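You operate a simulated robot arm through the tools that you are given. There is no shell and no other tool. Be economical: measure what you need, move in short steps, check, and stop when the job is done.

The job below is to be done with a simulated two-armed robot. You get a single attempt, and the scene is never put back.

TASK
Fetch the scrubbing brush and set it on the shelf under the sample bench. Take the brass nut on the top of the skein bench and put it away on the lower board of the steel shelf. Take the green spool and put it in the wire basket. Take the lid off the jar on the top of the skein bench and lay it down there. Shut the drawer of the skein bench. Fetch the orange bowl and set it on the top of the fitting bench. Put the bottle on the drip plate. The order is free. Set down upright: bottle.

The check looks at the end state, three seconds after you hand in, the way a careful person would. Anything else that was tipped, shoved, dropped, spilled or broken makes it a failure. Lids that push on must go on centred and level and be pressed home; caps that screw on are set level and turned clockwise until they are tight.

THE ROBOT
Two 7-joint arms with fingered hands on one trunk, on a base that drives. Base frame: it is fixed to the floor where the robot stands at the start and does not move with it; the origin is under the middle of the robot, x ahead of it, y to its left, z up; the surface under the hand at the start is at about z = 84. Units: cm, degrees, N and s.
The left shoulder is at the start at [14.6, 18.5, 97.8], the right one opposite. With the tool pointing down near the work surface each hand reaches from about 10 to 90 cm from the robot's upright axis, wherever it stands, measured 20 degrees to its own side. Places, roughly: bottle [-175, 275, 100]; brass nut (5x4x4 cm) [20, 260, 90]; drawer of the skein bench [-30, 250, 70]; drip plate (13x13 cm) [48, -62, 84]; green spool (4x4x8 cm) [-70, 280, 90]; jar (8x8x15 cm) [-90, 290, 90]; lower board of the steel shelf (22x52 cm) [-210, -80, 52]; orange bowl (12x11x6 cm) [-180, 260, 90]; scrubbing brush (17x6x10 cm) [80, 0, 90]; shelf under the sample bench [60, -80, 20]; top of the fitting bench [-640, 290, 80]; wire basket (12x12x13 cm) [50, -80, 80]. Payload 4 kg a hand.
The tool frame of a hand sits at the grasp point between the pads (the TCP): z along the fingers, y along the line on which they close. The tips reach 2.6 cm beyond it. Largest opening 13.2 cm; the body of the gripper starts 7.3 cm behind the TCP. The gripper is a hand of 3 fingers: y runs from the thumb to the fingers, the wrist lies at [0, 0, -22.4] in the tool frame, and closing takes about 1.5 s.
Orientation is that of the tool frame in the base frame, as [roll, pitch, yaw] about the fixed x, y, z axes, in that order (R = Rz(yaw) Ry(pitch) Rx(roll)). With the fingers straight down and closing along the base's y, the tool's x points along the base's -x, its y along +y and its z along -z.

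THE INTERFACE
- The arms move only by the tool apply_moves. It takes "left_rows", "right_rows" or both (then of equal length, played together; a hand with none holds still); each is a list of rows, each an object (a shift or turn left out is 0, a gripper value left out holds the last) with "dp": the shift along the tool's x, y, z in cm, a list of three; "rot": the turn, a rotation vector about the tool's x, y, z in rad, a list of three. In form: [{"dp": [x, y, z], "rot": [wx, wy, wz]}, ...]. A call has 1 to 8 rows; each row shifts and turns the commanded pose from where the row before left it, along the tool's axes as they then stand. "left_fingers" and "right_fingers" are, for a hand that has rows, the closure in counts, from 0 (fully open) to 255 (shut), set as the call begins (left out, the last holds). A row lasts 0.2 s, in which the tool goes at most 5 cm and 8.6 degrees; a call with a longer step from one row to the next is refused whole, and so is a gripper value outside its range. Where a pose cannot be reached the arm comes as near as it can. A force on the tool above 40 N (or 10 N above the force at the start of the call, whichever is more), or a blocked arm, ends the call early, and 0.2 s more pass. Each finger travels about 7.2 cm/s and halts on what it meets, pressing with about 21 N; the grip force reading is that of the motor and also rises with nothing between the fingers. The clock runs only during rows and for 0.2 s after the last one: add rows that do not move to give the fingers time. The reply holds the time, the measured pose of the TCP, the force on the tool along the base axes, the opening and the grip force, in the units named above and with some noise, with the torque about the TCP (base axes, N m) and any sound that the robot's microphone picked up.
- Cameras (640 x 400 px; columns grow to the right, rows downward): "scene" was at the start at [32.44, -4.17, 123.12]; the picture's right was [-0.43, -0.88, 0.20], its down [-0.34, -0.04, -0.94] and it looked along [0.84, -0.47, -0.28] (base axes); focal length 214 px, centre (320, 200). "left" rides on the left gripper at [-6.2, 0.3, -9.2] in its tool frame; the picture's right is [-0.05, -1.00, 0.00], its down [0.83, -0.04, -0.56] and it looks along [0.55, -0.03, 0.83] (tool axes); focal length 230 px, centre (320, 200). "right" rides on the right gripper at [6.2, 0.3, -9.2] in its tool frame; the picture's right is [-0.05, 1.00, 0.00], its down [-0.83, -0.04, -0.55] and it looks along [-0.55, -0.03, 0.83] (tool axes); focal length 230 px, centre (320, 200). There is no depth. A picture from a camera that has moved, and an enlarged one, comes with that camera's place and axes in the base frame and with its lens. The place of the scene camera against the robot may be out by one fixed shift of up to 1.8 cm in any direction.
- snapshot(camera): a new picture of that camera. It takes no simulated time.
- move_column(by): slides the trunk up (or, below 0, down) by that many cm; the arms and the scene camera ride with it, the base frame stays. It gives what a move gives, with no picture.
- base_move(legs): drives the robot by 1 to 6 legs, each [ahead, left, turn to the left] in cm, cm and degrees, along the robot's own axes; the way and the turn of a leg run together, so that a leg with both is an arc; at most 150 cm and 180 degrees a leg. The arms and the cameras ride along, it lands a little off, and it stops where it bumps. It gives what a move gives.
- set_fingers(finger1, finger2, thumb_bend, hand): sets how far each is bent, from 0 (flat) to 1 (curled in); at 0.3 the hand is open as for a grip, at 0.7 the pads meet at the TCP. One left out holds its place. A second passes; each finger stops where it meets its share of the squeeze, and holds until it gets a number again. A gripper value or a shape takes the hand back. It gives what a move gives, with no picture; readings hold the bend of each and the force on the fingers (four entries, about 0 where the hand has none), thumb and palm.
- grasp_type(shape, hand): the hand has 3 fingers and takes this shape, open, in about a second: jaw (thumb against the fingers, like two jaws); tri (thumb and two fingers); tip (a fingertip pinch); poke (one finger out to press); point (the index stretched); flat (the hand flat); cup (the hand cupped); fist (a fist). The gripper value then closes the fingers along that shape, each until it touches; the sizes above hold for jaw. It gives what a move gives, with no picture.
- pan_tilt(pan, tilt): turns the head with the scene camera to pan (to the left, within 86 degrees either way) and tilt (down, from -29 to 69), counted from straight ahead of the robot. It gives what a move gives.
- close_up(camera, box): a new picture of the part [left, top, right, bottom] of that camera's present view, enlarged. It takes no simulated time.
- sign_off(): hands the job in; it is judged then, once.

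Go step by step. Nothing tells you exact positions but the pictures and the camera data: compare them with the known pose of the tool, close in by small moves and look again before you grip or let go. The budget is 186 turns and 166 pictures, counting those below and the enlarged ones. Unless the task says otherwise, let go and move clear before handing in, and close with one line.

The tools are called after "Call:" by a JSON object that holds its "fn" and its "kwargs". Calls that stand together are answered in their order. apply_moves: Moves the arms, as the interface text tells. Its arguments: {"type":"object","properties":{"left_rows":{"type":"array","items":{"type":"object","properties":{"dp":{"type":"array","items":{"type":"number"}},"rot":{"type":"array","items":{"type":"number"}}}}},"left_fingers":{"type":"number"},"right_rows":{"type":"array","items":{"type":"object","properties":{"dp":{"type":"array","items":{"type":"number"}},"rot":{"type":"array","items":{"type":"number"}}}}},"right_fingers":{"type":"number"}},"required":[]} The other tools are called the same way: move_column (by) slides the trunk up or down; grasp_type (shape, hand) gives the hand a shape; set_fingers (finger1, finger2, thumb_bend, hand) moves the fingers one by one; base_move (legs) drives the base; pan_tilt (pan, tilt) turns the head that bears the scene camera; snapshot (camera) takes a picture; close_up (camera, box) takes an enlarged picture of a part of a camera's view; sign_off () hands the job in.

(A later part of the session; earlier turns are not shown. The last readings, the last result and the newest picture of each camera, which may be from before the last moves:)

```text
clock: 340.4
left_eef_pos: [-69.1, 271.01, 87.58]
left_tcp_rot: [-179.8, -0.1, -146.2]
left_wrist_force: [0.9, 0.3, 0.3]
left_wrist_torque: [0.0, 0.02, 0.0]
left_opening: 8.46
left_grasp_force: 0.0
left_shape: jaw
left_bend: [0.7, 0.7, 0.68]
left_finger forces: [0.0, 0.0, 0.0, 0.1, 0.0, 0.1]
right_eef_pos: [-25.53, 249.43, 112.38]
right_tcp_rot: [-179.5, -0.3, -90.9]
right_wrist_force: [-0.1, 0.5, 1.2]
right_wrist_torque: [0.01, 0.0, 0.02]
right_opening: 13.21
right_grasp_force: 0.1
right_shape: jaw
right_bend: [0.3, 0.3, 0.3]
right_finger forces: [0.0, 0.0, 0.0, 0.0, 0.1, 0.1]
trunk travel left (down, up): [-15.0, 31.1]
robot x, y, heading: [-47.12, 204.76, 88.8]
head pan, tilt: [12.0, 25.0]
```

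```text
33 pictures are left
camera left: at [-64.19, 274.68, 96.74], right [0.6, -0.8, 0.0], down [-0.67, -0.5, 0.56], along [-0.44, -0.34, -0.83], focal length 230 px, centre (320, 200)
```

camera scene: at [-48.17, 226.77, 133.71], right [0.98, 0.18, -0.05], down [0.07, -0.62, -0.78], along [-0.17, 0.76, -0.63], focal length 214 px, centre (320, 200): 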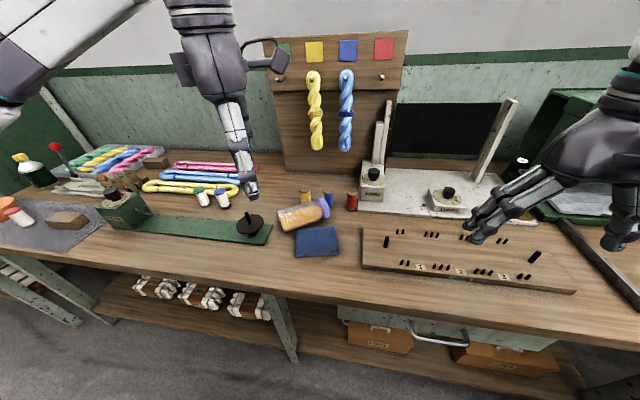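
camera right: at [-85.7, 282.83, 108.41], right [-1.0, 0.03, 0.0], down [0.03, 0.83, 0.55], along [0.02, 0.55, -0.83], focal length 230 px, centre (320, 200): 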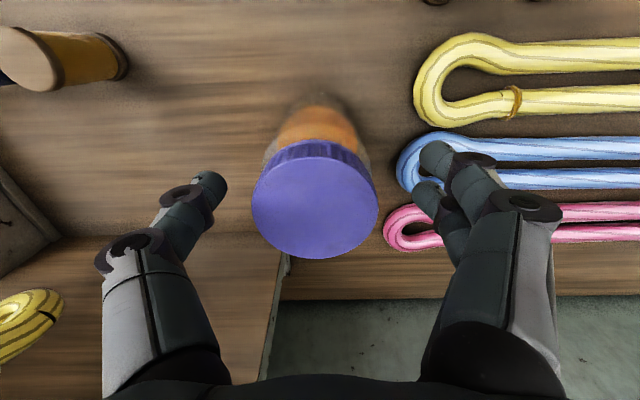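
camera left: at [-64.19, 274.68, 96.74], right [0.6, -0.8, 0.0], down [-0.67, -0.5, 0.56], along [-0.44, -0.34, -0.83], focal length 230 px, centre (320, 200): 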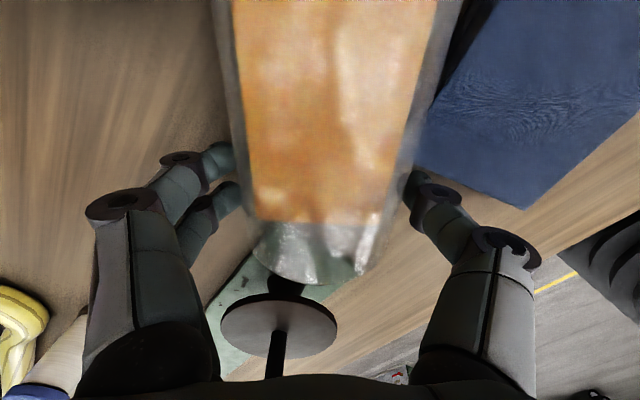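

Straddling cleanly. Close and lift.

Call:
{"fn": "apply_moves", "kwargs": {"left_fingers": 255, "left_rows": [{"dp": [0, 0, 0]}, {"dp": [0, 0, 0]}, {"dp": [0, 0, 0]}, {"dp": [0, 0, 0]}, {"dp": [0, 0, 0]}]}}

Call:
{"fn": "apply_moves", "kwargs": {"left_rows": [{"dp": [0, 0, -2]}, {"dp": [0, 0, -4]}, {"dp": [0, 0, -4]}, {"dp": [0, 0, -4]}, {"dp": [0, 0, -4]}, {"dp": [0, 0, -4]}, {"dp": [0, 0, -3]}, {"dp": [0, 0, 0]}]}}

```text
clock: 341.6
left_eef_pos: [-69.15, 270.97, 87.68]
left_tcp_rot: [-179.8, -0.2, -146.1]
left_wrist_force: [0.5, -0.2, 1.4]
left_wrist_torque: [0.02, 0.03, -0.03]
left_opening: 5.68
left_grasp_force: 21.0
left_shape: jaw
left_bend: [0.73, 0.73, 0.72]
left_finger forces: [9.8, 9.3, 0.0, 0.0, 19.5, 0.0]
right_eef_pos: [-25.53, 249.35, 112.26]
right_tcp_rot: [-179.5, -0.3, -90.9]
right_wrist_force: [-0.2, 0.0, -0.9]
right_wrist_torque: [-0.05, 0.0, 0.01]
right_opening: 13.2
right_grasp_force: 0.1
right_shape: jaw
right_bend: [0.3, 0.3, 0.3]
right_finger forces: [0.1, 0.0, 0.0, 0.0, 0.0, 0.1]
trunk travel left (down, up): [-15.0, 31.1]
robot x, y, heading: [-46.92, 204.89, 88.3]
head pan, tilt: [12.0, 25.0]
```

```text
clock: 343.4
left_eef_pos: [-68.85, 271.19, 112.72]
left_tcp_rot: [-179.8, -0.1, -146.2]
left_wrist_force: [0.6, 0.4, 0.1]
left_wrist_torque: [0.0, 0.01, 0.02]
left_opening: 3.21
left_grasp_force: 20.9
left_shape: jaw
left_bend: [0.77, 0.77, 0.75]
left_finger forces: [0.0, 0.0, 0.0, 0.0, 0.0, 0.0]
right_eef_pos: [-25.58, 249.51, 112.26]
right_tcp_rot: [-179.5, -0.3, -90.9]
right_wrist_force: [0.6, 0.0, 0.2]
right_wrist_torque: [0.0, 0.01, -0.01]
right_opening: 13.21
right_grasp_force: 0.0
right_shape: jaw
right_bend: [0.3, 0.3, 0.3]
right_finger forces: [0.0, 0.0, 0.0, 0.0, 0.1, 0.0]
trunk travel left (down, up): [-15.0, 31.1]
robot x, y, heading: [-47.42, 205.15, 88.4]
head pan, tilt: [12.0, 25.0]
```

It slipped off since I gripped above its axis (jar is only ≈5.8 cm thick). Look, then regrip about 1 cm lower.

Call:
{"fn": "apply_moves", "kwargs": {"left_fingers": 92, "left_rows": [{"dp": [0, 0, 0]}, {"dp": [0, 0, 4]}, {"dp": [0, 0, 4]}, {"dp": [0, 0, 4]}, {"dp": [0, 0, 0]}]}}

Call:
{"fn": "snapshot", "kwargs": {"camera": "left"}}

```text
clock: 344.6
left_eef_pos: [-68.98, 270.96, 100.75]
left_tcp_rot: [-179.8, -0.1, -146.0]
left_wrist_force: [-0.2, 0.6, -0.4]
left_wrist_torque: [-0.01, 0.06, 0.02]
left_opening: 8.39
left_grasp_force: 0.1
left_shape: jaw
left_bend: [0.71, 0.71, 0.68]
left_finger forces: [0.1, 0.0, 0.0, 0.0, 0.1, 0.1]
right_eef_pos: [-25.46, 249.35, 112.39]
right_tcp_rot: [-179.5, -0.3, -90.9]
right_wrist_force: [-0.4, -0.1, 1.6]
right_wrist_torque: [0.0, 0.04, -0.04]
right_opening: 13.18
right_grasp_force: 0.1
right_shape: jaw
right_bend: [0.3, 0.3, 0.3]
right_finger forces: [0.0, 0.1, 0.1, 0.0, 0.0, 0.0]
trunk travel left (down, up): [-15.0, 31.1]
robot x, y, heading: [-47.13, 205.06, 88.4]
head pan, tilt: [12.0, 25.0]
```

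```text
32 pictures are left
camera left: at [-64.04, 274.52, 109.84], right [0.6, -0.8, 0.0], down [-0.66, -0.5, 0.56], along [-0.44, -0.34, -0.83], focal length 230 px, centre (320, 200)
```

left: 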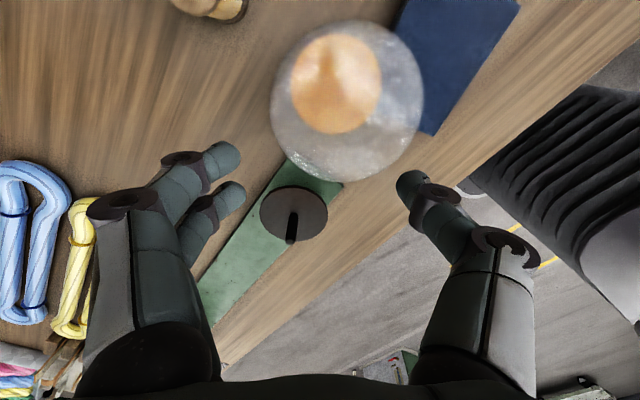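

Call:
{"fn": "close_up", "kwargs": {"camera": "scene", "box": [230, 150, 390, 270]}}

```text
3.33 times, centred on (310, 210) of scene
camera zoom: at [-48.13, 226.78, 133.69], right [0.98, 0.18, -0.05], down [0.07, -0.62, -0.78], along [-0.17, 0.76, -0.63], focal length 715 px, centre (353, 167)
```

zoom: 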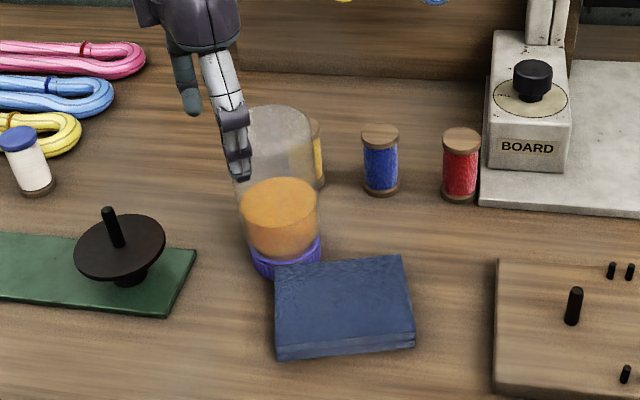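

The jar now stands inverted on its lid at about (-65.5,273). I'll take it from above with the left hand and carry it to the clear spot at the right end of the bench to turn it over.

Call:
{"fn": "apply_moves", "kwargs": {"left_fingers": 70, "left_rows": [{"dp": [0, 0, -4]}, {"dp": [-2, -0.3, -1]}, {"dp": [-1.9, -0.2, 0]}, {"dp": [0, 0, 0]}]}}

Call:
{"fn": "snapshot", "kwargs": {"camera": "left"}}

```text
clock: 345.6
left_eef_pos: [-65.65, 272.75, 105.7]
left_tcp_rot: [-179.9, -0.1, -146.1]
left_wrist_force: [-1.0, -0.4, 0.3]
left_wrist_torque: [0.01, -0.01, 0.0]
left_opening: 9.53
left_grasp_force: 0.1
left_shape: jaw
left_bend: [0.66, 0.66, 0.62]
left_finger forces: [0.0, 0.0, 0.1, 0.0, 0.0, 0.0]
right_eef_pos: [-25.58, 249.36, 112.27]
right_tcp_rot: [-179.5, -0.3, -90.9]
right_wrist_force: [-0.3, 0.2, 0.6]
right_wrist_torque: [0.01, 0.0, 0.02]
right_opening: 13.18
right_grasp_force: 0.2
right_shape: jaw
right_bend: [0.3, 0.3, 0.3]
right_finger forces: [0.0, 0.0, 0.1, 0.1, 0.1, 0.1]
trunk travel left (down, up): [-15.0, 31.1]
robot x, y, heading: [-46.65, 204.42, 88.4]
head pan, tilt: [12.0, 25.0]
```

```text
30 pictures are left
camera left: at [-60.67, 276.41, 114.84], right [0.6, -0.8, 0.0], down [-0.67, -0.5, 0.56], along [-0.44, -0.34, -0.83], focal length 230 px, centre (320, 200)
```

left: 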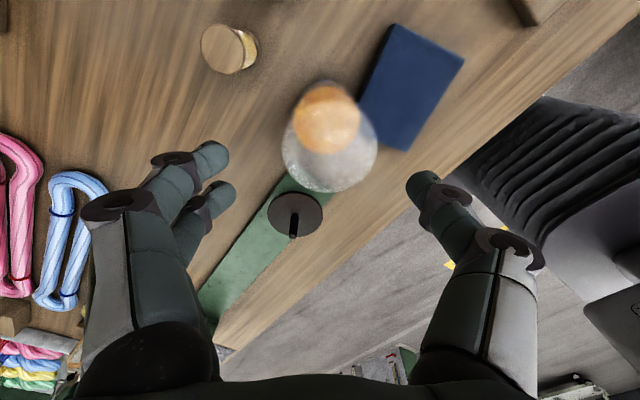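

Aligned within a centimetre; correct, descend to z≈94.5 and close, then lift.

Call:
{"fn": "apply_moves", "kwargs": {"left_rows": [{"dp": [0, -0.9, 2]}, {"dp": [0, 0, 4]}, {"dp": [0, 0, 4]}, {"dp": [0, 0, 1.2]}, {"dp": [0, 0, 0]}]}}

Call:
{"fn": "apply_moves", "kwargs": {"left_fingers": 255, "left_rows": [{"dp": [0, 0, 0]}, {"dp": [0, 0, 0]}, {"dp": [0, 0, 0]}, {"dp": [0, 0, 0]}, {"dp": [0, 0, 0]}]}}

Call:
{"fn": "apply_moves", "kwargs": {"left_rows": [{"dp": [0, 0, -1]}, {"dp": [0, 0, -3]}, {"dp": [0, 0, -4]}, {"dp": [0, 0, -4]}, {"dp": [2, 0, -4]}, {"dp": [0, 0, 0]}]}}

```text
clock: 346.8
left_eef_pos: [-64.93, 272.05, 94.49]
left_tcp_rot: [-179.8, 0.0, -146.0]
left_wrist_force: [1.1, 0.1, 0.1]
left_wrist_torque: [0.0, 0.0, 0.01]
left_opening: 9.54
left_grasp_force: 0.1
left_shape: jaw
left_bend: [0.66, 0.66, 0.62]
left_finger forces: [0.0, 0.0, 0.1, 0.0, 0.0, 0.0]
right_eef_pos: [-25.53, 249.49, 112.4]
right_tcp_rot: [-179.4, -0.2, -90.9]
right_wrist_force: [-0.3, 0.1, -0.5]
right_wrist_torque: [0.01, 0.06, 0.01]
right_opening: 13.18
right_grasp_force: 0.0
right_shape: jaw
right_bend: [0.3, 0.3, 0.3]
right_finger forces: [0.1, 0.1, 0.0, 0.1, 0.0, 0.1]
trunk travel left (down, up): [-15.0, 31.1]
robot x, y, heading: [-47.35, 205.18, 88.6]
head pan, tilt: [12.0, 25.0]
```

```text
clock: 348.0
left_eef_pos: [-65.03, 271.99, 94.5]
left_tcp_rot: [-179.9, 0.0, -146.0]
left_wrist_force: [0.0, 0.4, -0.8]
left_wrist_torque: [-0.04, -0.02, 0.0]
left_opening: 6.34
left_grasp_force: 21.1
left_shape: jaw
left_bend: [0.73, 0.72, 0.7]
left_finger forces: [9.8, 9.8, 0.1, 0.0, 18.7, 0.0]
right_eef_pos: [-25.53, 249.51, 112.2]
right_tcp_rot: [-179.5, -0.3, -90.9]
right_wrist_force: [-0.5, 0.1, -0.6]
right_wrist_torque: [0.01, -0.01, 0.0]
right_opening: 13.19
right_grasp_force: 0.0
right_shape: jaw
right_bend: [0.3, 0.3, 0.3]
right_finger forces: [0.0, 0.0, 0.0, 0.0, 0.0, 0.1]
trunk travel left (down, up): [-15.0, 31.1]
robot x, y, heading: [-47.26, 204.73, 88.5]
head pan, tilt: [12.0, 25.0]
```

```text
clock: 349.4
left_eef_pos: [-66.49, 271.18, 110.49]
left_tcp_rot: [-179.8, -0.2, -146.2]
left_wrist_force: [-0.9, 0.2, -2.3]
left_wrist_torque: [0.0, 0.01, 0.0]
left_opening: 6.34
left_grasp_force: 20.8
left_shape: jaw
left_bend: [0.73, 0.72, 0.7]
left_finger forces: [9.8, 10.0, 0.0, 0.0, 19.2, 0.1]
right_eef_pos: [-25.61, 249.5, 112.18]
right_tcp_rot: [-179.4, -0.4, -91.0]
right_wrist_force: [0.3, 0.4, -0.6]
right_wrist_torque: [0.02, -0.05, 0.0]
right_opening: 13.21
right_grasp_force: 0.1
right_shape: jaw
right_bend: [0.3, 0.3, 0.3]
right_finger forces: [0.0, 0.0, 0.1, 0.1, 0.0, 0.1]
trunk travel left (down, up): [-15.0, 31.1]
robot x, y, heading: [-47.43, 204.86, 88.5]
head pan, tilt: [12.0, 25.0]
```

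Jar held. Test whether the right wrist can roll a half turn (which would allow flipping the jar in the air).

Call:
{"fn": "apply_moves", "kwargs": {"right_rows": [{"rot": [0, 0, 0.145]}, {"rot": [0, 0, 0.145]}, {"rot": [0, 0, 0.145]}, {"rot": [0, 0, 0.145]}, {"rot": [0, 0, 0.145]}, {"rot": [0, 0, 0.145]}, {"rot": [0, 0, 0.145]}, {"rot": [0, 0, 0.145]}]}}

Call:
{"fn": "apply_moves", "kwargs": {"right_rows": [{"rot": [0, 0, 0.145]}, {"rot": [0, 0, 0.145]}, {"rot": [0, 0, 0.145]}, {"rot": [0, 0, 0.145]}, {"rot": [0, 0, 0.145]}, {"rot": [0, 0, 0.145]}, {"rot": [0, 0, 0.145]}, {"rot": [0, 0, 0.145]}]}}

Call:
{"fn": "apply_moves", "kwargs": {"right_rows": [{"rot": [0, 0, 0.145]}, {"rot": [0, 0, 0.145]}, {"rot": [0, 0, 0.145]}, {"rot": [0, 0, 0.145]}, {"rot": [0, 0, 0.145]}, {"rot": [0, 0, 0.145]}]}}

```text
clock: 351.2
left_eef_pos: [-66.48, 271.16, 110.74]
left_tcp_rot: [-179.9, 0.0, -146.1]
left_wrist_force: [0.1, -0.5, -2.8]
left_wrist_torque: [-0.02, 0.0, 0.01]
left_opening: 6.35
left_grasp_force: 21.1
left_shape: jaw
left_bend: [0.73, 0.72, 0.7]
left_finger forces: [9.7, 9.8, 0.0, 0.0, 19.0, 0.0]
right_eef_pos: [-21.74, 258.96, 113.69]
right_tcp_rot: [-179.5, -0.1, -147.7]
right_wrist_force: [0.2, -0.3, 0.2]
right_wrist_torque: [0.06, 0.02, 0.01]
right_opening: 13.19
right_grasp_force: 0.0
right_shape: jaw
right_bend: [0.3, 0.3, 0.3]
right_finger forces: [0.0, 0.0, 0.1, 0.0, 0.1, 0.0]
right hand out of reach, approached as far as the arm can: row 5, 6, 7, 8
trunk travel left (down, up): [-15.0, 31.1]
robot x, y, heading: [-46.98, 205.04, 88.3]
head pan, tilt: [12.0, 25.0]
```

```text
clock: 353.0
left_eef_pos: [-66.49, 271.12, 110.6]
left_tcp_rot: [-179.8, -0.1, -146.2]
left_wrist_force: [-0.1, -0.5, -2.2]
left_wrist_torque: [0.05, -0.01, -0.01]
left_opening: 6.34
left_grasp_force: 21.5
left_shape: jaw
left_bend: [0.73, 0.72, 0.7]
left_finger forces: [9.9, 9.9, 0.0, 0.0, 19.1, 0.0]
right_eef_pos: [-21.8, 259.07, 113.59]
right_tcp_rot: [-179.5, -0.1, -147.8]
right_wrist_force: [-0.1, -0.1, 0.2]
right_wrist_torque: [-0.01, 0.02, 0.01]
right_opening: 13.22
right_grasp_force: 0.0
right_shape: jaw
right_bend: [0.3, 0.3, 0.3]
right_finger forces: [0.0, 0.1, 0.0, 0.0, 0.0, 0.0]
right hand out of reach, approached as far as the arm can: row 1, 2, 3, 4, 5, 6, 7, 8
trunk travel left (down, up): [-15.0, 31.1]
robot x, y, heading: [-47.02, 204.9, 88.8]
head pan, tilt: [12.0, 25.0]
```

```text
clock: 354.4
left_eef_pos: [-66.53, 271.12, 110.61]
left_tcp_rot: [-179.9, 0.0, -146.2]
left_wrist_force: [0.6, -0.8, -2.7]
left_wrist_torque: [-0.02, 0.0, 0.03]
left_opening: 6.34
left_grasp_force: 21.0
left_shape: jaw
left_bend: [0.73, 0.72, 0.7]
left_finger forces: [9.9, 9.9, 0.1, 0.1, 19.2, 0.0]
right_eef_pos: [-21.83, 258.92, 113.61]
right_tcp_rot: [-179.4, -0.1, -147.7]
right_wrist_force: [0.0, 0.4, 0.4]
right_wrist_torque: [0.03, 0.01, 0.0]
right_opening: 13.2
right_grasp_force: 0.0
right_shape: jaw
right_bend: [0.3, 0.3, 0.3]
right_finger forces: [0.1, 0.1, 0.1, 0.0, 0.0, 0.0]
right hand out of reach, approached as far as the arm can: row 1, 2, 3, 4, 5, 6
trunk travel left (down, up): [-15.0, 31.1]
robot x, y, heading: [-47.3, 204.49, 88.5]
head pan, tilt: [12.0, 25.0]
```

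Clockwise limit found at −58°. Now test the counter-clockwise side.

Call:
{"fn": "apply_moves", "kwargs": {"right_rows": [{"rot": [0, 0, -0.145]}, {"rot": [0, 0, -0.145]}, {"rot": [0, 0, -0.145]}, {"rot": [0, 0, -0.145]}, {"rot": [0, 0, -0.145]}, {"rot": [0, 0, -0.145]}, {"rot": [0, 0, -0.145]}, {"rot": [0, 0, -0.145]}]}}

Call:
{"fn": "apply_moves", "kwargs": {"right_rows": [{"rot": [0, 0, -0.145]}, {"rot": [0, 0, -0.145]}, {"rot": [0, 0, -0.145]}, {"rot": [0, 0, -0.145]}, {"rot": [0, 0, -0.145]}, {"rot": [0, 0, -0.145]}, {"rot": [0, 0, -0.145]}, {"rot": [0, 0, -0.145]}]}}

Call:
{"fn": "apply_moves", "kwargs": {"right_rows": [{"rot": [0, 0, -0.145]}, {"rot": [0, 0, -0.145]}, {"rot": [0, 0, -0.145]}, {"rot": [0, 0, -0.145]}, {"rot": [0, 0, -0.145]}, {"rot": [0, 0, -0.145]}, {"rot": [0, 0, -0.145]}, {"rot": [0, 0, -0.145]}]}}

Call:
{"fn": "apply_moves", "kwargs": {"right_rows": [{"rot": [0, 0, -0.145]}, {"rot": [0, 0, -0.145]}, {"rot": [0, 0, -0.145]}, {"rot": [0, 0, -0.145]}, {"rot": [0, 0, -0.145]}, {"rot": [0, 0, -0.145]}, {"rot": [0, 0, -0.145]}, {"rot": [0, 0, -0.145]}]}}

```text
clock: 356.2
left_eef_pos: [-66.46, 271.24, 110.42]
left_tcp_rot: [-179.8, -0.2, -146.1]
left_wrist_force: [1.2, -0.2, -2.8]
left_wrist_torque: [0.0, -0.01, 0.01]
left_opening: 6.34
left_grasp_force: 20.6
left_shape: jaw
left_bend: [0.73, 0.72, 0.7]
left_finger forces: [9.8, 10.0, 0.0, 0.1, 19.1, 0.0]
right_eef_pos: [-21.94, 259.11, 113.56]
right_tcp_rot: [-179.9, -0.7, -81.1]
right_wrist_force: [0.1, 0.1, 1.2]
right_wrist_torque: [0.05, 0.01, 0.0]
right_opening: 13.18
right_grasp_force: 0.1
right_shape: jaw
right_bend: [0.3, 0.3, 0.3]
right_finger forces: [0.0, 0.0, 0.0, 0.1, 0.1, 0.1]
trunk travel left (down, up): [-15.0, 31.1]
robot x, y, heading: [-46.96, 204.73, 88.4]
head pan, tilt: [12.0, 25.0]
```

```text
clock: 358.0
left_eef_pos: [-66.62, 271.16, 110.49]
left_tcp_rot: [-179.8, -0.1, -146.1]
left_wrist_force: [0.3, -0.5, -2.9]
left_wrist_torque: [0.01, 0.0, -0.02]
left_opening: 6.35
left_grasp_force: 20.8
left_shape: jaw
left_bend: [0.73, 0.72, 0.7]
left_finger forces: [9.9, 9.9, 0.0, 0.1, 19.1, 0.0]
right_eef_pos: [-21.84, 258.97, 113.6]
right_tcp_rot: [179.6, -0.3, -14.6]
right_wrist_force: [-0.8, -0.1, -0.8]
right_wrist_torque: [-0.02, 0.02, 0.02]
right_opening: 13.19
right_grasp_force: 0.1
right_shape: jaw
right_bend: [0.3, 0.3, 0.3]
right_finger forces: [0.0, 0.0, 0.0, 0.0, 0.0, 0.0]
trunk travel left (down, up): [-15.0, 31.1]
robot x, y, heading: [-47.0, 205.07, 88.5]
head pan, tilt: [12.0, 25.0]
```

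```text
clock: 359.8
left_eef_pos: [-66.58, 271.11, 110.57]
left_tcp_rot: [-179.8, 0.0, -146.1]
left_wrist_force: [-0.1, 0.2, -2.3]
left_wrist_torque: [0.03, 0.0, -0.02]
left_opening: 6.33
left_grasp_force: 21.0
left_shape: jaw
left_bend: [0.73, 0.72, 0.7]
left_finger forces: [9.8, 9.9, 0.0, 0.0, 19.1, 0.1]
right_eef_pos: [-21.95, 258.99, 113.62]
right_tcp_rot: [179.5, 0.3, 51.7]
right_wrist_force: [0.1, 1.0, 0.4]
right_wrist_torque: [0.0, -0.02, 0.02]
right_opening: 13.18
right_grasp_force: 0.2
right_shape: jaw
right_bend: [0.3, 0.3, 0.3]
right_finger forces: [0.1, 0.0, 0.1, 0.0, 0.0, 0.0]
trunk travel left (down, up): [-15.0, 31.1]
robot x, y, heading: [-46.79, 205.42, 88.7]
head pan, tilt: [12.0, 25.0]
```

```text
clock: 361.6
left_eef_pos: [-66.56, 271.25, 110.48]
left_tcp_rot: [-179.8, -0.1, -146.0]
left_wrist_force: [-0.1, 0.5, -3.3]
left_wrist_torque: [0.0, 0.0, 0.03]
left_opening: 6.33
left_grasp_force: 21.2
left_shape: jaw
left_bend: [0.73, 0.72, 0.7]
left_finger forces: [9.9, 9.8, 0.0, 0.1, 19.1, 0.0]
right_eef_pos: [-21.91, 258.94, 113.55]
right_tcp_rot: [-179.9, 0.5, 118.3]
right_wrist_force: [0.1, -0.3, 0.6]
right_wrist_torque: [0.01, -0.04, -0.02]
right_opening: 13.18
right_grasp_force: 0.0
right_shape: jaw
right_bend: [0.3, 0.3, 0.3]
right_finger forces: [0.1, 0.0, 0.0, 0.0, 0.0, 0.1]
trunk travel left (down, up): [-15.0, 31.1]
robot x, y, heading: [-47.2, 204.8, 88.1]
head pan, tilt: [12.0, 25.0]
```

The right wrist can roll >260°, so an in-air flip works: right hand grips the jar from the side near its lid, left lets go, right rolls 180°. Position both hands.

Call:
{"fn": "apply_moves", "kwargs": {"right_rows": [{"rot": [0, 0, 0.1438]}, {"rot": [0, 0, 0.1438]}, {"rot": [0, 0, 0.1438]}, {"rot": [0, 0, 0.1438]}, {"rot": [0, 0, 0.1438]}, {"rot": [0, 0, 0.1438]}, {"rot": [0, 0, 0.1438]}, {"rot": [0, 0, 0.1438]}], "left_rows": [{"dp": [-0.8, -4.2, 0]}, {"dp": [-0.8, -4.2, 0]}, {"dp": [-0.8, -4.2, 0]}, {"dp": [-0.8, -4.2, 0]}, {"dp": [0, 0, -2]}, {"dp": [0, 0, -2]}, {"dp": [0, 0, -2]}, {"dp": [0, 0, -1]}]}}

Call:
{"fn": "apply_moves", "kwargs": {"right_rows": [{"rot": [0, 0, 0.1438]}, {"rot": [0, 0, 0.1438]}, {"rot": [0, 0, 0.1438]}, {"rot": [0, 0, 0.1438]}, {"rot": [0, 0, 0.1438]}, {"rot": [0, 0, 0.1438]}, {"rot": [0, 0, 0.1438]}, {"rot": [0, 0, 0.1438]}]}}

Call:
{"fn": "apply_moves", "kwargs": {"right_rows": [{"rot": [0, 0, 0.1438]}, {"rot": [0, 0, 0.1438]}, {"rot": [0, 0, 0.1438]}, {"rot": [0, 0, 0.1438]}, {"rot": [0, 0, 0.1438]}, {"rot": [0, -0.135, 0]}, {"rot": [0, -0.135, 0]}, {"rot": [0, -0.135, 0]}]}}

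Call:
{"fn": "apply_moves", "kwargs": {"right_rows": [{"rot": [0, -0.135, 0]}, {"rot": [0, -0.135, 0]}, {"rot": [0, -0.135, 0]}, {"rot": [0, -0.135, 0]}, {"rot": [0, -0.135, 0]}, {"rot": [0, -0.135, 0]}, {"rot": [0, -0.135, 0]}, {"rot": [0, -0.135, 0]}]}}

Call:
{"fn": "snapshot", "kwargs": {"camera": "scene"}}

```text
clock: 363.4
left_eef_pos: [-54.54, 258.7, 117.5]
left_tcp_rot: [-179.7, -0.1, -146.2]
left_wrist_force: [0.5, 0.2, -2.5]
left_wrist_torque: [0.01, -0.04, 0.05]
left_opening: 6.33
left_grasp_force: 20.9
left_shape: jaw
left_bend: [0.73, 0.72, 0.7]
left_finger forces: [10.0, 10.3, 0.0, 0.0, 19.5, 0.0]
right_eef_pos: [-21.91, 259.02, 113.63]
right_tcp_rot: [179.5, 0.4, 52.1]
right_wrist_force: [0.5, -0.5, 0.1]
right_wrist_torque: [0.01, -0.01, -0.01]
right_opening: 13.19
right_grasp_force: 0.1
right_shape: jaw
right_bend: [0.3, 0.3, 0.3]
right_finger forces: [0.0, 0.0, 0.1, 0.0, 0.2, 0.0]
trunk travel left (down, up): [-15.0, 31.1]
robot x, y, heading: [-46.96, 204.72, 88.5]
head pan, tilt: [12.0, 25.0]
```

```text
clock: 365.2
left_eef_pos: [-54.6, 258.76, 117.51]
left_tcp_rot: [-179.8, -0.1, -146.2]
left_wrist_force: [-0.2, -0.1, -3.3]
left_wrist_torque: [-0.02, -0.01, 0.01]
left_opening: 6.32
left_grasp_force: 20.5
left_shape: jaw
left_bend: [0.73, 0.72, 0.7]
left_finger forces: [10.1, 10.3, 0.0, 0.0, 19.7, 0.0]
right_eef_pos: [-21.82, 259.02, 113.59]
right_tcp_rot: [179.5, -0.4, -13.8]
right_wrist_force: [-0.3, 0.1, 0.2]
right_wrist_torque: [0.0, 0.0, -0.01]
right_opening: 13.19
right_grasp_force: 0.0
right_shape: jaw
right_bend: [0.3, 0.3, 0.3]
right_finger forces: [0.0, 0.0, 0.1, 0.0, 0.0, 0.0]
trunk travel left (down, up): [-15.0, 31.1]
robot x, y, heading: [-47.42, 204.69, 88.7]
head pan, tilt: [12.0, 25.0]
```

```text
clock: 367.0
left_eef_pos: [-54.49, 258.73, 117.51]
left_tcp_rot: [-180.0, -0.2, -146.1]
left_wrist_force: [1.3, -0.7, -2.4]
left_wrist_torque: [-0.03, 0.01, 0.02]
left_opening: 6.34
left_grasp_force: 20.9
left_shape: jaw
left_bend: [0.73, 0.72, 0.7]
left_finger forces: [10.1, 10.4, 0.0, 0.0, 19.6, 0.1]
right_eef_pos: [-21.84, 258.99, 113.55]
right_tcp_rot: [179.9, 22.7, -55.0]
right_wrist_force: [-0.2, 0.4, -0.8]
right_wrist_torque: [0.0, 0.0, 0.04]
right_opening: 13.18
right_grasp_force: 0.1
right_shape: jaw
right_bend: [0.3, 0.3, 0.3]
right_finger forces: [0.0, 0.0, 0.0, 0.1, 0.0, 0.1]
trunk travel left (down, up): [-15.0, 31.1]
robot x, y, heading: [-46.93, 205.04, 88.5]
head pan, tilt: [12.0, 25.0]
```

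```text
clock: 368.8
left_eef_pos: [-54.5, 258.62, 117.43]
left_tcp_rot: [-179.8, -0.3, -146.1]
left_wrist_force: [0.8, 0.3, -2.2]
left_wrist_torque: [0.0, -0.01, 0.04]
left_opening: 6.3
left_grasp_force: 21.1
left_shape: jaw
left_bend: [0.73, 0.72, 0.7]
left_finger forces: [10.1, 10.3, 0.0, 0.0, 19.5, 0.0]
right_eef_pos: [-21.72, 258.97, 113.73]
right_tcp_rot: [177.4, 84.4, -57.6]
right_wrist_force: [-0.3, -0.3, 0.2]
right_wrist_torque: [0.01, 0.02, 0.01]
right_opening: 13.2
right_grasp_force: 0.1
right_shape: jaw
right_bend: [0.3, 0.3, 0.3]
right_finger forces: [0.1, 0.0, 0.1, 0.0, 0.0, 0.0]
trunk travel left (down, up): [-15.0, 31.1]
robot x, y, heading: [-47.13, 204.92, 88.7]
head pan, tilt: [12.0, 25.0]
```

```text
29 pictures are left
camera scene: at [-48.1, 226.87, 133.66], right [0.98, 0.18, -0.05], down [0.07, -0.63, -0.78], along [-0.17, 0.76, -0.63], focal length 214 px, centre (320, 200)
```

scene: 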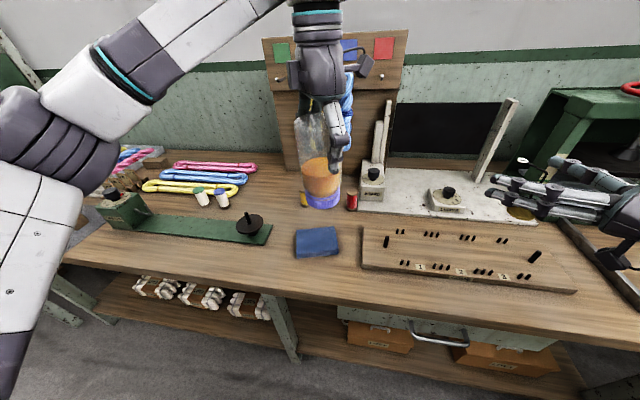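

Jar hangs inverted as expected. Bring the right hand to a pre-grasp beside its lower part.

Call:
{"fn": "apply_moves", "kwargs": {"right_rows": [{"dp": [0.18, 4.6, 0.57]}, {"dp": [0.18, 4.6, 0.57]}, {"dp": [0.18, 4.6, 0.57]}, {"dp": [0.18, 4.6, 0.57]}, {"dp": [0.18, 4.6, 0.57]}, {"dp": [0.18, 4.6, 0.57]}, {"dp": [0, 0, 0]}]}}

Call:
{"fn": "snapshot", "kwargs": {"camera": "right"}}

```text
clock: 370.4
left_eef_pos: [-54.49, 258.7, 117.52]
left_tcp_rot: [-179.8, -0.1, -146.1]
left_wrist_force: [-0.1, 0.2, -2.3]
left_wrist_torque: [-0.01, -0.03, 0.04]
left_opening: 6.32
left_grasp_force: 20.9
left_shape: jaw
left_bend: [0.73, 0.72, 0.7]
left_finger forces: [10.1, 10.3, 0.0, 0.0, 19.5, 0.0]
right_eef_pos: [-29.9, 254.78, 113.31]
right_tcp_rot: [178.8, 84.6, -56.0]
right_wrist_force: [-0.3, -0.7, 0.0]
right_wrist_torque: [0.01, 0.01, -0.04]
right_opening: 13.18
right_grasp_force: 0.2
right_shape: jaw
right_bend: [0.3, 0.3, 0.3]
right_finger forces: [0.0, 0.0, 0.1, 0.0, 0.0, 0.1]
right hand out of reach, approached as far as the arm can: row 3, 4, 5, 6
trunk travel left (down, up): [-15.0, 31.1]
robot x, y, heading: [-46.94, 204.34, 88.7]
head pan, tilt: [12.0, 25.0]
```

```text
28 pictures are left
camera right: at [-24.6, 246.53, 107.99], right [-0.82, -0.57, 0.05], down [0.31, -0.36, 0.88], along [-0.48, 0.74, 0.47], focal length 230 px, centre (320, 200)
```

right: 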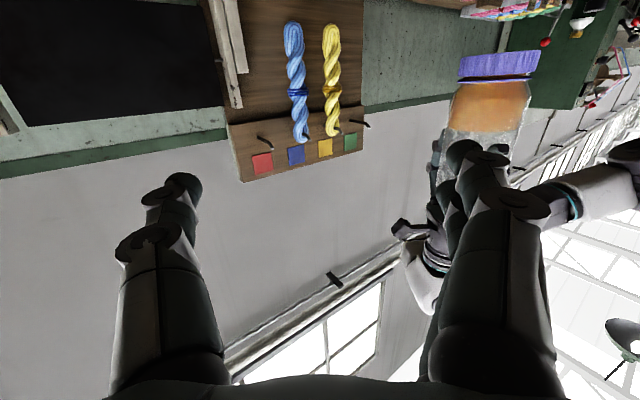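

Too folded there. Move the jar farther out and come in with the right hand at a longer reach.

Call:
{"fn": "apply_moves", "kwargs": {"left_rows": [{"dp": [-4.2, 1.73, 0]}, {"dp": [-4.2, 1.73, 0]}, {"dp": [-4.2, 1.73, 0]}, {"dp": [0, 0, 0]}]}}

Call:
{"fn": "apply_moves", "kwargs": {"right_rows": [{"dp": [0.5, 0, 3]}, {"dp": [0.5, 2, 3]}, {"dp": [0.5, 2, 2]}, {"dp": [0, 2, 0]}, {"dp": [0, 0, 0]}]}}

Call:
{"fn": "snapshot", "kwargs": {"camera": "right"}}

```text
clock: 371.4
left_eef_pos: [-47.04, 270.28, 117.67]
left_tcp_rot: [-179.8, -0.1, -146.1]
left_wrist_force: [0.2, 0.1, -3.4]
left_wrist_torque: [-0.04, -0.03, -0.01]
left_opening: 6.31
left_grasp_force: 21.3
left_shape: jaw
left_bend: [0.73, 0.72, 0.7]
left_finger forces: [10.4, 10.3, 0.1, 0.0, 19.4, 0.0]
right_eef_pos: [-29.91, 254.72, 113.18]
right_tcp_rot: [179.2, 84.4, -55.7]
right_wrist_force: [0.6, 0.1, 1.4]
right_wrist_torque: [-0.01, 0.06, 0.02]
right_opening: 13.18
right_grasp_force: 0.0
right_shape: jaw
right_bend: [0.3, 0.3, 0.3]
right_finger forces: [0.0, 0.0, 0.1, 0.0, 0.1, 0.0]
trunk travel left (down, up): [-15.0, 31.1]
robot x, y, heading: [-46.96, 204.82, 88.6]
head pan, tilt: [12.0, 25.0]
```

```text
clock: 372.6
left_eef_pos: [-46.88, 270.18, 117.68]
left_tcp_rot: [-179.8, 0.0, -146.1]
left_wrist_force: [0.7, 0.3, -2.8]
left_wrist_torque: [-0.03, -0.04, -0.03]
left_opening: 6.3
left_grasp_force: 21.3
left_shape: jaw
left_bend: [0.73, 0.72, 0.7]
left_finger forces: [10.3, 10.3, 0.0, 0.0, 19.5, 0.0]
right_eef_pos: [-39.43, 257.61, 111.06]
right_tcp_rot: [178.6, 84.5, -56.3]
right_wrist_force: [0.1, 0.5, 0.2]
right_wrist_torque: [0.0, 0.0, 0.0]
right_opening: 13.19
right_grasp_force: 0.3
right_shape: jaw
right_bend: [0.3, 0.3, 0.3]
right_finger forces: [0.0, 0.0, 0.0, 0.1, 0.0, 0.0]
trunk travel left (down, up): [-15.0, 31.1]
robot x, y, heading: [-46.97, 205.09, 88.7]
head pan, tilt: [12.0, 25.0]
```

```text
27 pictures are left
camera right: at [-34.1, 249.4, 105.67], right [-0.82, -0.57, 0.05], down [0.31, -0.36, 0.88], along [-0.48, 0.74, 0.47], focal length 230 px, centre (320, 200)
```

right: 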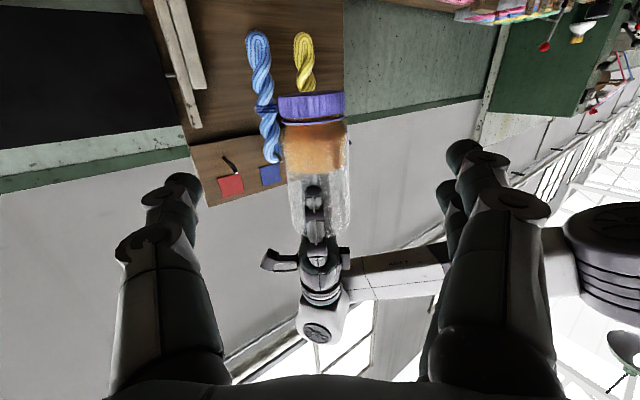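

Well centred. Advance the right hand around the jar and close.

Call:
{"fn": "apply_moves", "kwargs": {"right_rows": [{"dp": [-0.2, -0.1, 3.5]}, {"dp": [-0.2, -0.1, 3.5]}, {"dp": [-0.2, -0.1, 3.5]}, {"dp": [-0.2, -0.1, 3.5]}, {"dp": [0, 0, 0]}]}}

Call:
{"fn": "apply_moves", "kwargs": {"right_fingers": 255, "right_rows": [{"dp": [0, 0, 0]}, {"dp": [0, 0, 0]}, {"dp": [0, 0, 0]}, {"dp": [0, 0, 0]}, {"dp": [0, 0, 0]}, {"dp": [0, 0, 0]}]}}

Call:
{"fn": "snapshot", "kwargs": {"camera": "scene"}}

```text
clock: 373.8
left_eef_pos: [-46.88, 270.12, 117.65]
left_tcp_rot: [-179.9, -0.1, -146.1]
left_wrist_force: [-0.3, -0.1, -2.5]
left_wrist_torque: [0.04, 0.02, -0.04]
left_opening: 6.3
left_grasp_force: 20.6
left_shape: jaw
left_bend: [0.73, 0.72, 0.7]
left_finger forces: [10.2, 10.2, 0.1, 0.1, 19.4, 0.0]
right_eef_pos: [-46.98, 269.44, 110.26]
right_tcp_rot: [178.4, 84.5, -56.3]
right_wrist_force: [0.5, 0.2, 0.1]
right_wrist_torque: [0.02, 0.0, 0.0]
right_opening: 13.18
right_grasp_force: 0.1
right_shape: jaw
right_bend: [0.3, 0.3, 0.3]
right_finger forces: [0.0, 0.0, 0.0, 0.1, 0.1, 0.0]
trunk travel left (down, up): [-15.0, 31.1]
robot x, y, heading: [-47.19, 204.61, 88.6]
head pan, tilt: [12.0, 25.0]
```

```text
clock: 375.2
left_eef_pos: [-47.09, 270.08, 117.6]
left_tcp_rot: [-179.9, -0.2, -146.2]
left_wrist_force: [0.3, -4.0, -2.0]
left_wrist_torque: [-0.18, -0.16, -0.1]
left_opening: 6.31
left_grasp_force: 20.8
left_shape: jaw
left_bend: [0.73, 0.72, 0.7]
left_finger forces: [9.9, 9.9, 0.1, 0.0, 21.2, 0.1]
right_eef_pos: [-46.88, 269.53, 110.21]
right_tcp_rot: [178.4, 84.4, -56.4]
right_wrist_force: [-0.6, 3.3, 0.4]
right_wrist_torque: [-0.1, 0.13, 0.09]
right_opening: 5.71
right_grasp_force: 21.2
right_shape: jaw
right_bend: [0.73, 0.73, 0.71]
right_finger forces: [9.3, 9.5, 0.0, 0.0, 19.4, 0.0]
trunk travel left (down, up): [-15.0, 31.1]
robot x, y, heading: [-47.27, 204.7, 88.4]
head pan, tilt: [12.0, 25.0]
```

```text
26 pictures are left
camera scene: at [-48.15, 226.86, 133.67], right [0.98, 0.18, -0.05], down [0.07, -0.63, -0.78], along [-0.17, 0.76, -0.63], focal length 214 px, centre (320, 200)
```

scene: 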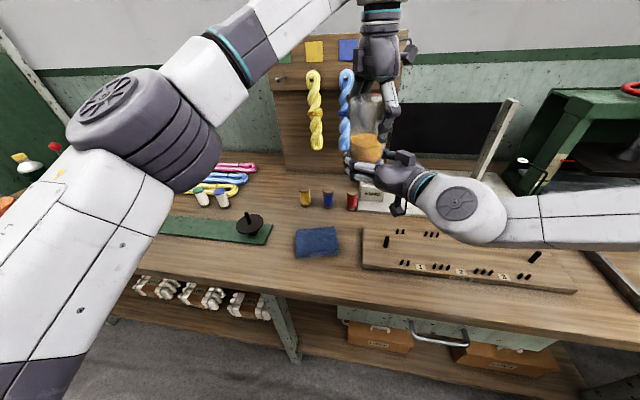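

Both hands hold it. Release and lift the left hand, then roll the right hand 180°.

Call:
{"fn": "apply_moves", "kwargs": {"left_fingers": 0, "left_rows": [{"dp": [0, 0, 0]}, {"dp": [0, 0, 0]}, {"dp": [0, 0, 0]}, {"dp": [0, 0, 0]}, {"dp": [0, 0, 0]}, {"dp": [0, 0, -3]}, {"dp": [0, 0, -3]}, {"dp": [0, 0, -4]}]}}

Call:
{"fn": "apply_moves", "kwargs": {"left_rows": [{"dp": [3, 2, -2]}, {"dp": [4, 2, 0]}, {"dp": [4, 2, 0]}, {"dp": [4, 2, 0]}, {"dp": [4, 0, 0]}, {"dp": [0, 0, 0]}, {"dp": [0, 0, 0]}, {"dp": [0, 0, 0]}], "right_rows": [{"dp": [0, 0, 0]}, {"dp": [0, 0, 0]}, {"dp": [0, 0, 0]}, {"dp": [0, 0, 0]}, {"rot": [0, 0, -0.14]}, {"rot": [0, 0, -0.14]}, {"rot": [0, 0, -0.14]}, {"rot": [0, 0, -0.14]}]}}

Call:
{"fn": "apply_moves", "kwargs": {"right_rows": [{"rot": [0, 0, -0.143]}, {"rot": [0, 0, -0.143]}, {"rot": [0, 0, -0.143]}, {"rot": [0, 0, -0.143]}, {"rot": [0, 0, -0.143]}, {"rot": [0, 0, -0.143]}, {"rot": [0, 0, -0.143]}, {"rot": [0, 0, -0.143]}]}}

Call:
{"fn": "apply_moves", "kwargs": {"right_rows": [{"rot": [0, 0, -0.143]}, {"rot": [0, 0, -0.143]}, {"rot": [0, 0, -0.143]}, {"rot": [0, 0, -0.143]}, {"rot": [0, 0, -0.143]}, {"rot": [0, 0, -0.143]}, {"rot": [0, 0, -0.143]}, {"rot": [0, 0, -0.143]}]}}

Call:
{"fn": "snapshot", "kwargs": {"camera": "scene"}}

```text
clock: 377.0
left_eef_pos: [-46.51, 268.2, 127.27]
left_tcp_rot: [-179.7, 0.3, -146.7]
left_wrist_force: [-1.0, 0.1, -0.7]
left_wrist_torque: [-0.04, -0.1, 0.0]
left_opening: 13.21
left_grasp_force: 0.0
left_shape: jaw
left_bend: [0.3, 0.3, 0.3]
left_finger forces: [0.1, 0.1, 0.0, 0.0, 0.0, 0.1]
left hand out of reach, approached as far as the arm can: row 8
right_eef_pos: [-46.85, 269.29, 110.43]
right_tcp_rot: [179.3, 84.6, -55.7]
right_wrist_force: [0.6, -0.3, -2.3]
right_wrist_torque: [0.0, -0.04, -0.01]
right_opening: 5.7
right_grasp_force: 20.9
right_shape: jaw
right_bend: [0.73, 0.73, 0.72]
right_finger forces: [9.5, 11.4, 0.0, 0.0, 18.8, 0.1]
trunk travel left (down, up): [-15.0, 31.1]
robot x, y, heading: [-47.31, 204.91, 88.7]
head pan, tilt: [12.0, 25.0]
```

```text
clock: 378.8
left_eef_pos: [-67.47, 264.49, 128.88]
left_tcp_rot: [-179.8, -0.1, -146.0]
left_wrist_force: [0.1, 0.3, 0.3]
left_wrist_torque: [0.0, -0.01, 0.04]
left_opening: 13.22
left_grasp_force: 0.1
left_shape: jaw
left_bend: [0.3, 0.3, 0.3]
left_finger forces: [0.0, 0.0, 0.0, 0.0, 0.1, 0.0]
right_eef_pos: [-47.04, 269.63, 110.3]
right_tcp_rot: [-100.5, 57.5, 26.4]
right_wrist_force: [-0.7, -0.6, -3.0]
right_wrist_torque: [0.02, -0.04, -0.01]
right_opening: 5.66
right_grasp_force: 20.7
right_shape: jaw
right_bend: [0.73, 0.73, 0.72]
right_finger forces: [9.5, 11.9, 0.0, 0.0, 18.0, 0.1]
trunk travel left (down, up): [-15.0, 31.1]
robot x, y, heading: [-47.17, 205.04, 88.3]
head pan, tilt: [12.0, 25.0]
```

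```text
clock: 380.6
left_eef_pos: [-67.42, 264.56, 128.93]
left_tcp_rot: [-179.8, -0.1, -146.1]
left_wrist_force: [-1.3, -0.4, -0.7]
left_wrist_torque: [-0.01, 0.01, 0.0]
left_opening: 13.21
left_grasp_force: 0.0
left_shape: jaw
left_bend: [0.3, 0.3, 0.3]
left_finger forces: [0.0, 0.0, 0.0, 0.0, 0.0, 0.1]
right_eef_pos: [-47.1, 269.41, 110.3]
right_tcp_rot: [-95.7, -7.5, 35.9]
right_wrist_force: [0.5, -0.3, -3.0]
right_wrist_torque: [0.08, -0.17, 0.0]
right_opening: 5.66
right_grasp_force: 21.2
right_shape: jaw
right_bend: [0.73, 0.73, 0.72]
right_finger forces: [10.1, 12.3, 0.0, 0.0, 16.4, 0.1]
trunk travel left (down, up): [-15.0, 31.1]
robot x, y, heading: [-46.93, 204.99, 88.5]
head pan, tilt: [12.0, 25.0]
```

```text
clock: 382.4
left_eef_pos: [-67.43, 264.6, 129.08]
left_tcp_rot: [-179.8, -0.2, -146.1]
left_wrist_force: [-0.5, 0.0, -0.6]
left_wrist_torque: [-0.02, -0.01, -0.01]
left_opening: 13.2
left_grasp_force: 0.0
left_shape: jaw
left_bend: [0.3, 0.3, 0.3]
left_finger forces: [0.1, 0.1, 0.1, 0.0, 0.0, 0.0]
right_eef_pos: [-47.04, 269.5, 110.41]
right_tcp_rot: [-108.7, -72.2, 53.0]
right_wrist_force: [0.2, 0.2, -2.4]
right_wrist_torque: [0.01, -0.07, 0.03]
right_opening: 5.63
right_grasp_force: 20.3
right_shape: jaw
right_bend: [0.73, 0.73, 0.72]
right_finger forces: [9.4, 11.4, 0.0, 0.1, 16.5, 0.0]
trunk travel left (down, up): [-15.0, 31.1]
robot x, y, heading: [-47.16, 204.88, 88.5]
head pan, tilt: [12.0, 25.0]
```

```text
25 pictures are left
camera scene: at [-48.16, 226.85, 133.67], right [0.98, 0.18, -0.05], down [0.07, -0.63, -0.78], along [-0.17, 0.76, -0.63], focal length 214 px, centre (320, 200)
```

scene: 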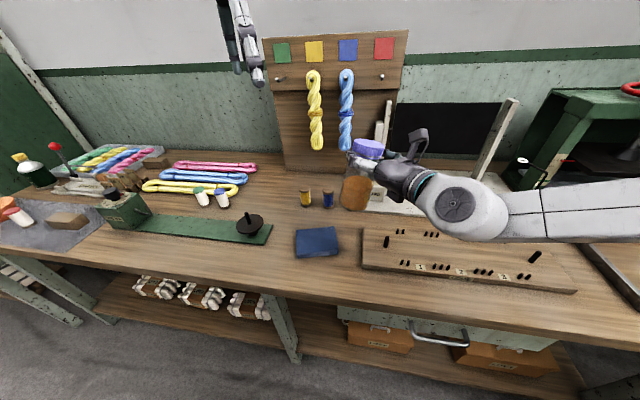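

Almost upright, lid on top. Complete the roll and bring the left hand over the lid with its fingers pre-set.

Call:
{"fn": "apply_moves", "kwargs": {"left_fingers": 85, "right_rows": [{"rot": [0, 0, -0.146]}, {"rot": [0, 0, -0.146]}, {"dp": [0, 0, 0]}, {"dp": [0, 0, 0]}, {"dp": [0, 0, 0]}, {"dp": [0, 0, 0]}], "left_rows": [{"dp": [-3.9, -1.35, 0]}, {"dp": [-3.9, -1.35, 0]}, {"dp": [-3.9, -1.35, 1]}, {"dp": [-3.9, -1.3, 1]}, {"dp": [-3.9, -1.3, 1]}, {"dp": [0, 0, 1]}]}}

Call:
{"fn": "snapshot", "kwargs": {"camera": "left"}}

Call:
{"fn": "close_up", "kwargs": {"camera": "scene", "box": [270, 60, 490, 230]}}

```text
clock: 383.8
left_eef_pos: [-47.42, 269.92, 124.8]
left_tcp_rot: [-179.8, 0.0, -146.0]
left_wrist_force: [-0.3, 0.6, -0.6]
left_wrist_torque: [-0.02, -0.03, -0.07]
left_opening: 8.79
left_grasp_force: 0.0
left_shape: jaw
left_bend: [0.69, 0.69, 0.66]
left_finger forces: [0.0, 0.1, 0.0, 0.0, 0.0, 0.1]
right_eef_pos: [-47.22, 269.66, 110.21]
right_tcp_rot: [-178.1, -84.3, 123.4]
right_wrist_force: [-1.3, 0.5, -3.1]
right_wrist_torque: [-0.01, 0.01, 0.02]
right_opening: 5.57
right_grasp_force: 20.9
right_shape: jaw
right_bend: [0.73, 0.73, 0.72]
right_finger forces: [9.0, 10.8, 0.0, 0.0, 16.4, 0.1]
trunk travel left (down, up): [-15.0, 31.1]
robot x, y, heading: [-47.17, 205.01, 88.2]
head pan, tilt: [12.0, 25.0]
```

```text
24 pictures are left
camera left: at [-42.53, 273.61, 133.98], right [0.6, -0.8, 0.0], down [-0.67, -0.5, 0.56], along [-0.44, -0.34, -0.83], focal length 230 px, centre (320, 200)
```

left: 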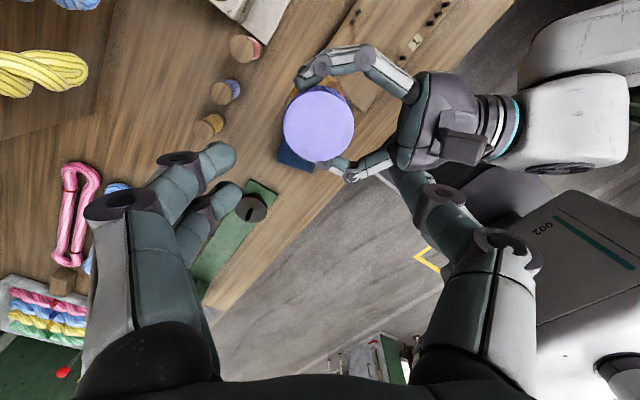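

```text
2.35 times, centred on (380, 145) of scene
camera zoom: at [-48.4, 226.86, 133.67], right [0.98, 0.18, -0.05], down [0.07, -0.63, -0.78], along [-0.17, 0.76, -0.63], focal length 505 px, centre (179, 329)
```

zoom: 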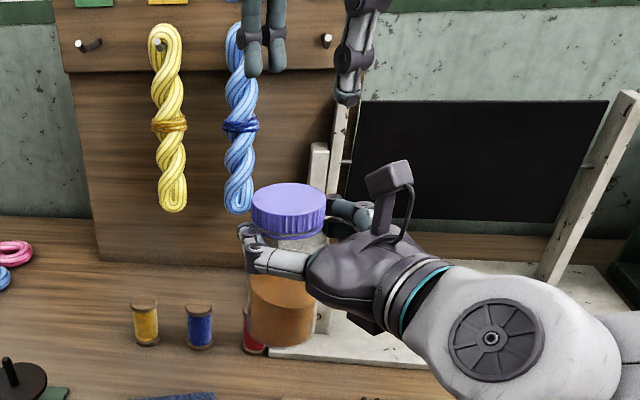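

The jar is upright in the right hand with the lid free. Lower the left hand onto the lid and grip it.

Call:
{"fn": "apply_moves", "kwargs": {"left_rows": [{"dp": [0, 0, 4]}, {"dp": [0, 0, 4]}, {"dp": [0, 0, 2.5]}, {"dp": [0, 0, 1.2]}, {"dp": [0, 0, 0]}]}}

Call:
{"fn": "apply_moves", "kwargs": {"left_fingers": 255, "left_rows": [{"dp": [0, 0, 0]}, {"dp": [0, 0, 0]}, {"dp": [0, 0, 0]}, {"dp": [0, 0, 0]}, {"dp": [0, 0, 0]}]}}

Call:
{"fn": "apply_moves", "kwargs": {"left_rows": [{"rot": [0, 0, -0.14]}, {"rot": [0, 0, -0.14]}, {"rot": [0, 0, -0.14]}, {"rot": [0, 0, -0.14]}, {"rot": [0, 0, -0.14]}, {"rot": [0, 0, -0.14]}, {"dp": [0, 0, 0]}]}}

```text
clock: 385.0
left_eef_pos: [-47.33, 270.03, 113.12]
left_tcp_rot: [-179.9, -0.1, -146.1]
left_wrist_force: [-0.4, 0.4, 0.4]
left_wrist_torque: [0.01, -0.01, 0.01]
left_opening: 8.82
left_grasp_force: 0.2
left_shape: jaw
left_bend: [0.69, 0.69, 0.66]
left_finger forces: [0.0, 0.0, 0.0, 0.0, 0.0, 0.0]
right_eef_pos: [-46.93, 269.49, 110.34]
right_tcp_rot: [-177.1, -84.5, 122.2]
right_wrist_force: [-0.2, 0.2, -2.9]
right_wrist_torque: [0.02, -0.02, 0.01]
right_opening: 5.53
right_grasp_force: 21.1
right_shape: jaw
right_bend: [0.73, 0.73, 0.72]
right_finger forces: [8.7, 10.8, 0.1, 0.0, 16.3, 0.0]
trunk travel left (down, up): [-15.0, 31.1]
robot x, y, heading: [-47.35, 204.69, 88.5]
head pan, tilt: [12.0, 25.0]
```

```text
clock: 386.2
left_eef_pos: [-47.3, 270.09, 113.16]
left_tcp_rot: [-179.8, -0.1, -146.2]
left_wrist_force: [0.6, -1.0, -2.8]
left_wrist_torque: [-0.05, -0.03, 0.03]
left_opening: 5.51
left_grasp_force: 21.3
left_shape: jaw
left_bend: [0.73, 0.74, 0.7]
left_finger forces: [8.5, 8.8, 0.1, 0.0, 19.9, 0.0]
right_eef_pos: [-46.94, 269.71, 110.46]
right_tcp_rot: [-177.2, -84.5, 122.4]
right_wrist_force: [-0.6, 0.4, 0.8]
right_wrist_torque: [0.03, 0.04, -0.03]
right_opening: 5.51
right_grasp_force: 21.1
right_shape: jaw
right_bend: [0.73, 0.73, 0.72]
right_finger forces: [8.1, 11.0, 0.1, 0.1, 17.1, 0.1]
trunk travel left (down, up): [-15.0, 31.1]
robot x, y, heading: [-47.49, 204.83, 88.3]
head pan, tilt: [12.0, 25.0]
```

```text
clock: 387.8
left_eef_pos: [-47.15, 269.9, 113.08]
left_tcp_rot: [-179.9, -0.2, -98.0]
left_wrist_force: [1.8, -3.5, 4.4]
left_wrist_torque: [-0.16, 0.42, -0.8]
left_opening: 5.71
left_grasp_force: 21.5
left_shape: jaw
left_bend: [0.73, 0.73, 0.7]
left_finger forces: [10.2, 0.1, 0.0, 0.1, 22.4, 0.0]
right_eef_pos: [-47.02, 269.62, 110.29]
right_tcp_rot: [-177.2, -84.3, 122.4]
right_wrist_force: [-1.1, 2.7, -6.4]
right_wrist_torque: [0.02, -0.5, 0.8]
right_opening: 5.2
right_grasp_force: 21.9
right_shape: jaw
right_bend: [0.73, 0.73, 0.72]
right_finger forces: [16.1, 13.0, 0.1, 0.1, 43.2, 0.0]
trunk travel left (down, up): [-15.0, 31.1]
robot x, y, heading: [-46.83, 204.83, 88.4]
head pan, tilt: [12.0, 25.0]
```

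Torque 0.8 N·m while turning. Test lifting the lid slightly.

Call:
{"fn": "apply_moves", "kwargs": {"left_rows": [{"dp": [0, 0, -0.3]}, {"dp": [0, 0, -0.3]}, {"dp": [0, 0, 0]}]}}

Call:
{"fn": "close_up", "kwargs": {"camera": "scene", "box": [310, 90, 450, 210]}}

```text
clock: 388.6
left_eef_pos: [-47.29, 270.04, 113.66]
left_tcp_rot: [180.0, -0.3, -98.0]
left_wrist_force: [2.1, -2.9, -10.7]
left_wrist_torque: [-0.19, 0.17, -0.34]
left_opening: 5.65
left_grasp_force: 21.4
left_shape: jaw
left_bend: [0.73, 0.73, 0.7]
left_finger forces: [10.1, 0.0, 0.0, 0.0, 21.0, 0.1]
right_eef_pos: [-46.89, 269.59, 110.61]
right_tcp_rot: [-177.3, -84.5, 122.5]
right_wrist_force: [-3.4, 2.2, 7.7]
right_wrist_torque: [0.09, -0.18, 0.39]
right_opening: 5.2
right_grasp_force: 21.3
right_shape: jaw
right_bend: [0.73, 0.73, 0.72]
right_finger forces: [14.1, 12.0, 0.0, 0.1, 35.4, 0.1]
trunk travel left (down, up): [-15.0, 31.1]
robot x, y, heading: [-46.93, 204.93, 88.3]
head pan, tilt: [12.0, 25.0]
```

```text
3.33 times, centred on (380, 150) of scene
camera zoom: at [-48.15, 226.86, 133.67], right [0.98, 0.18, -0.05], down [0.07, -0.63, -0.78], along [-0.17, 0.76, -0.63], focal length 715 px, centre (120, 367)
```

zoom: 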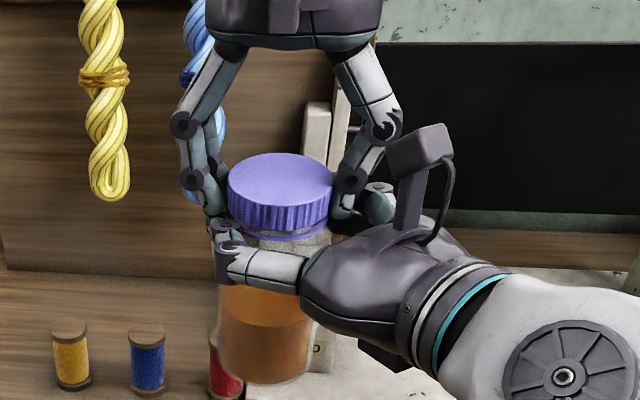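

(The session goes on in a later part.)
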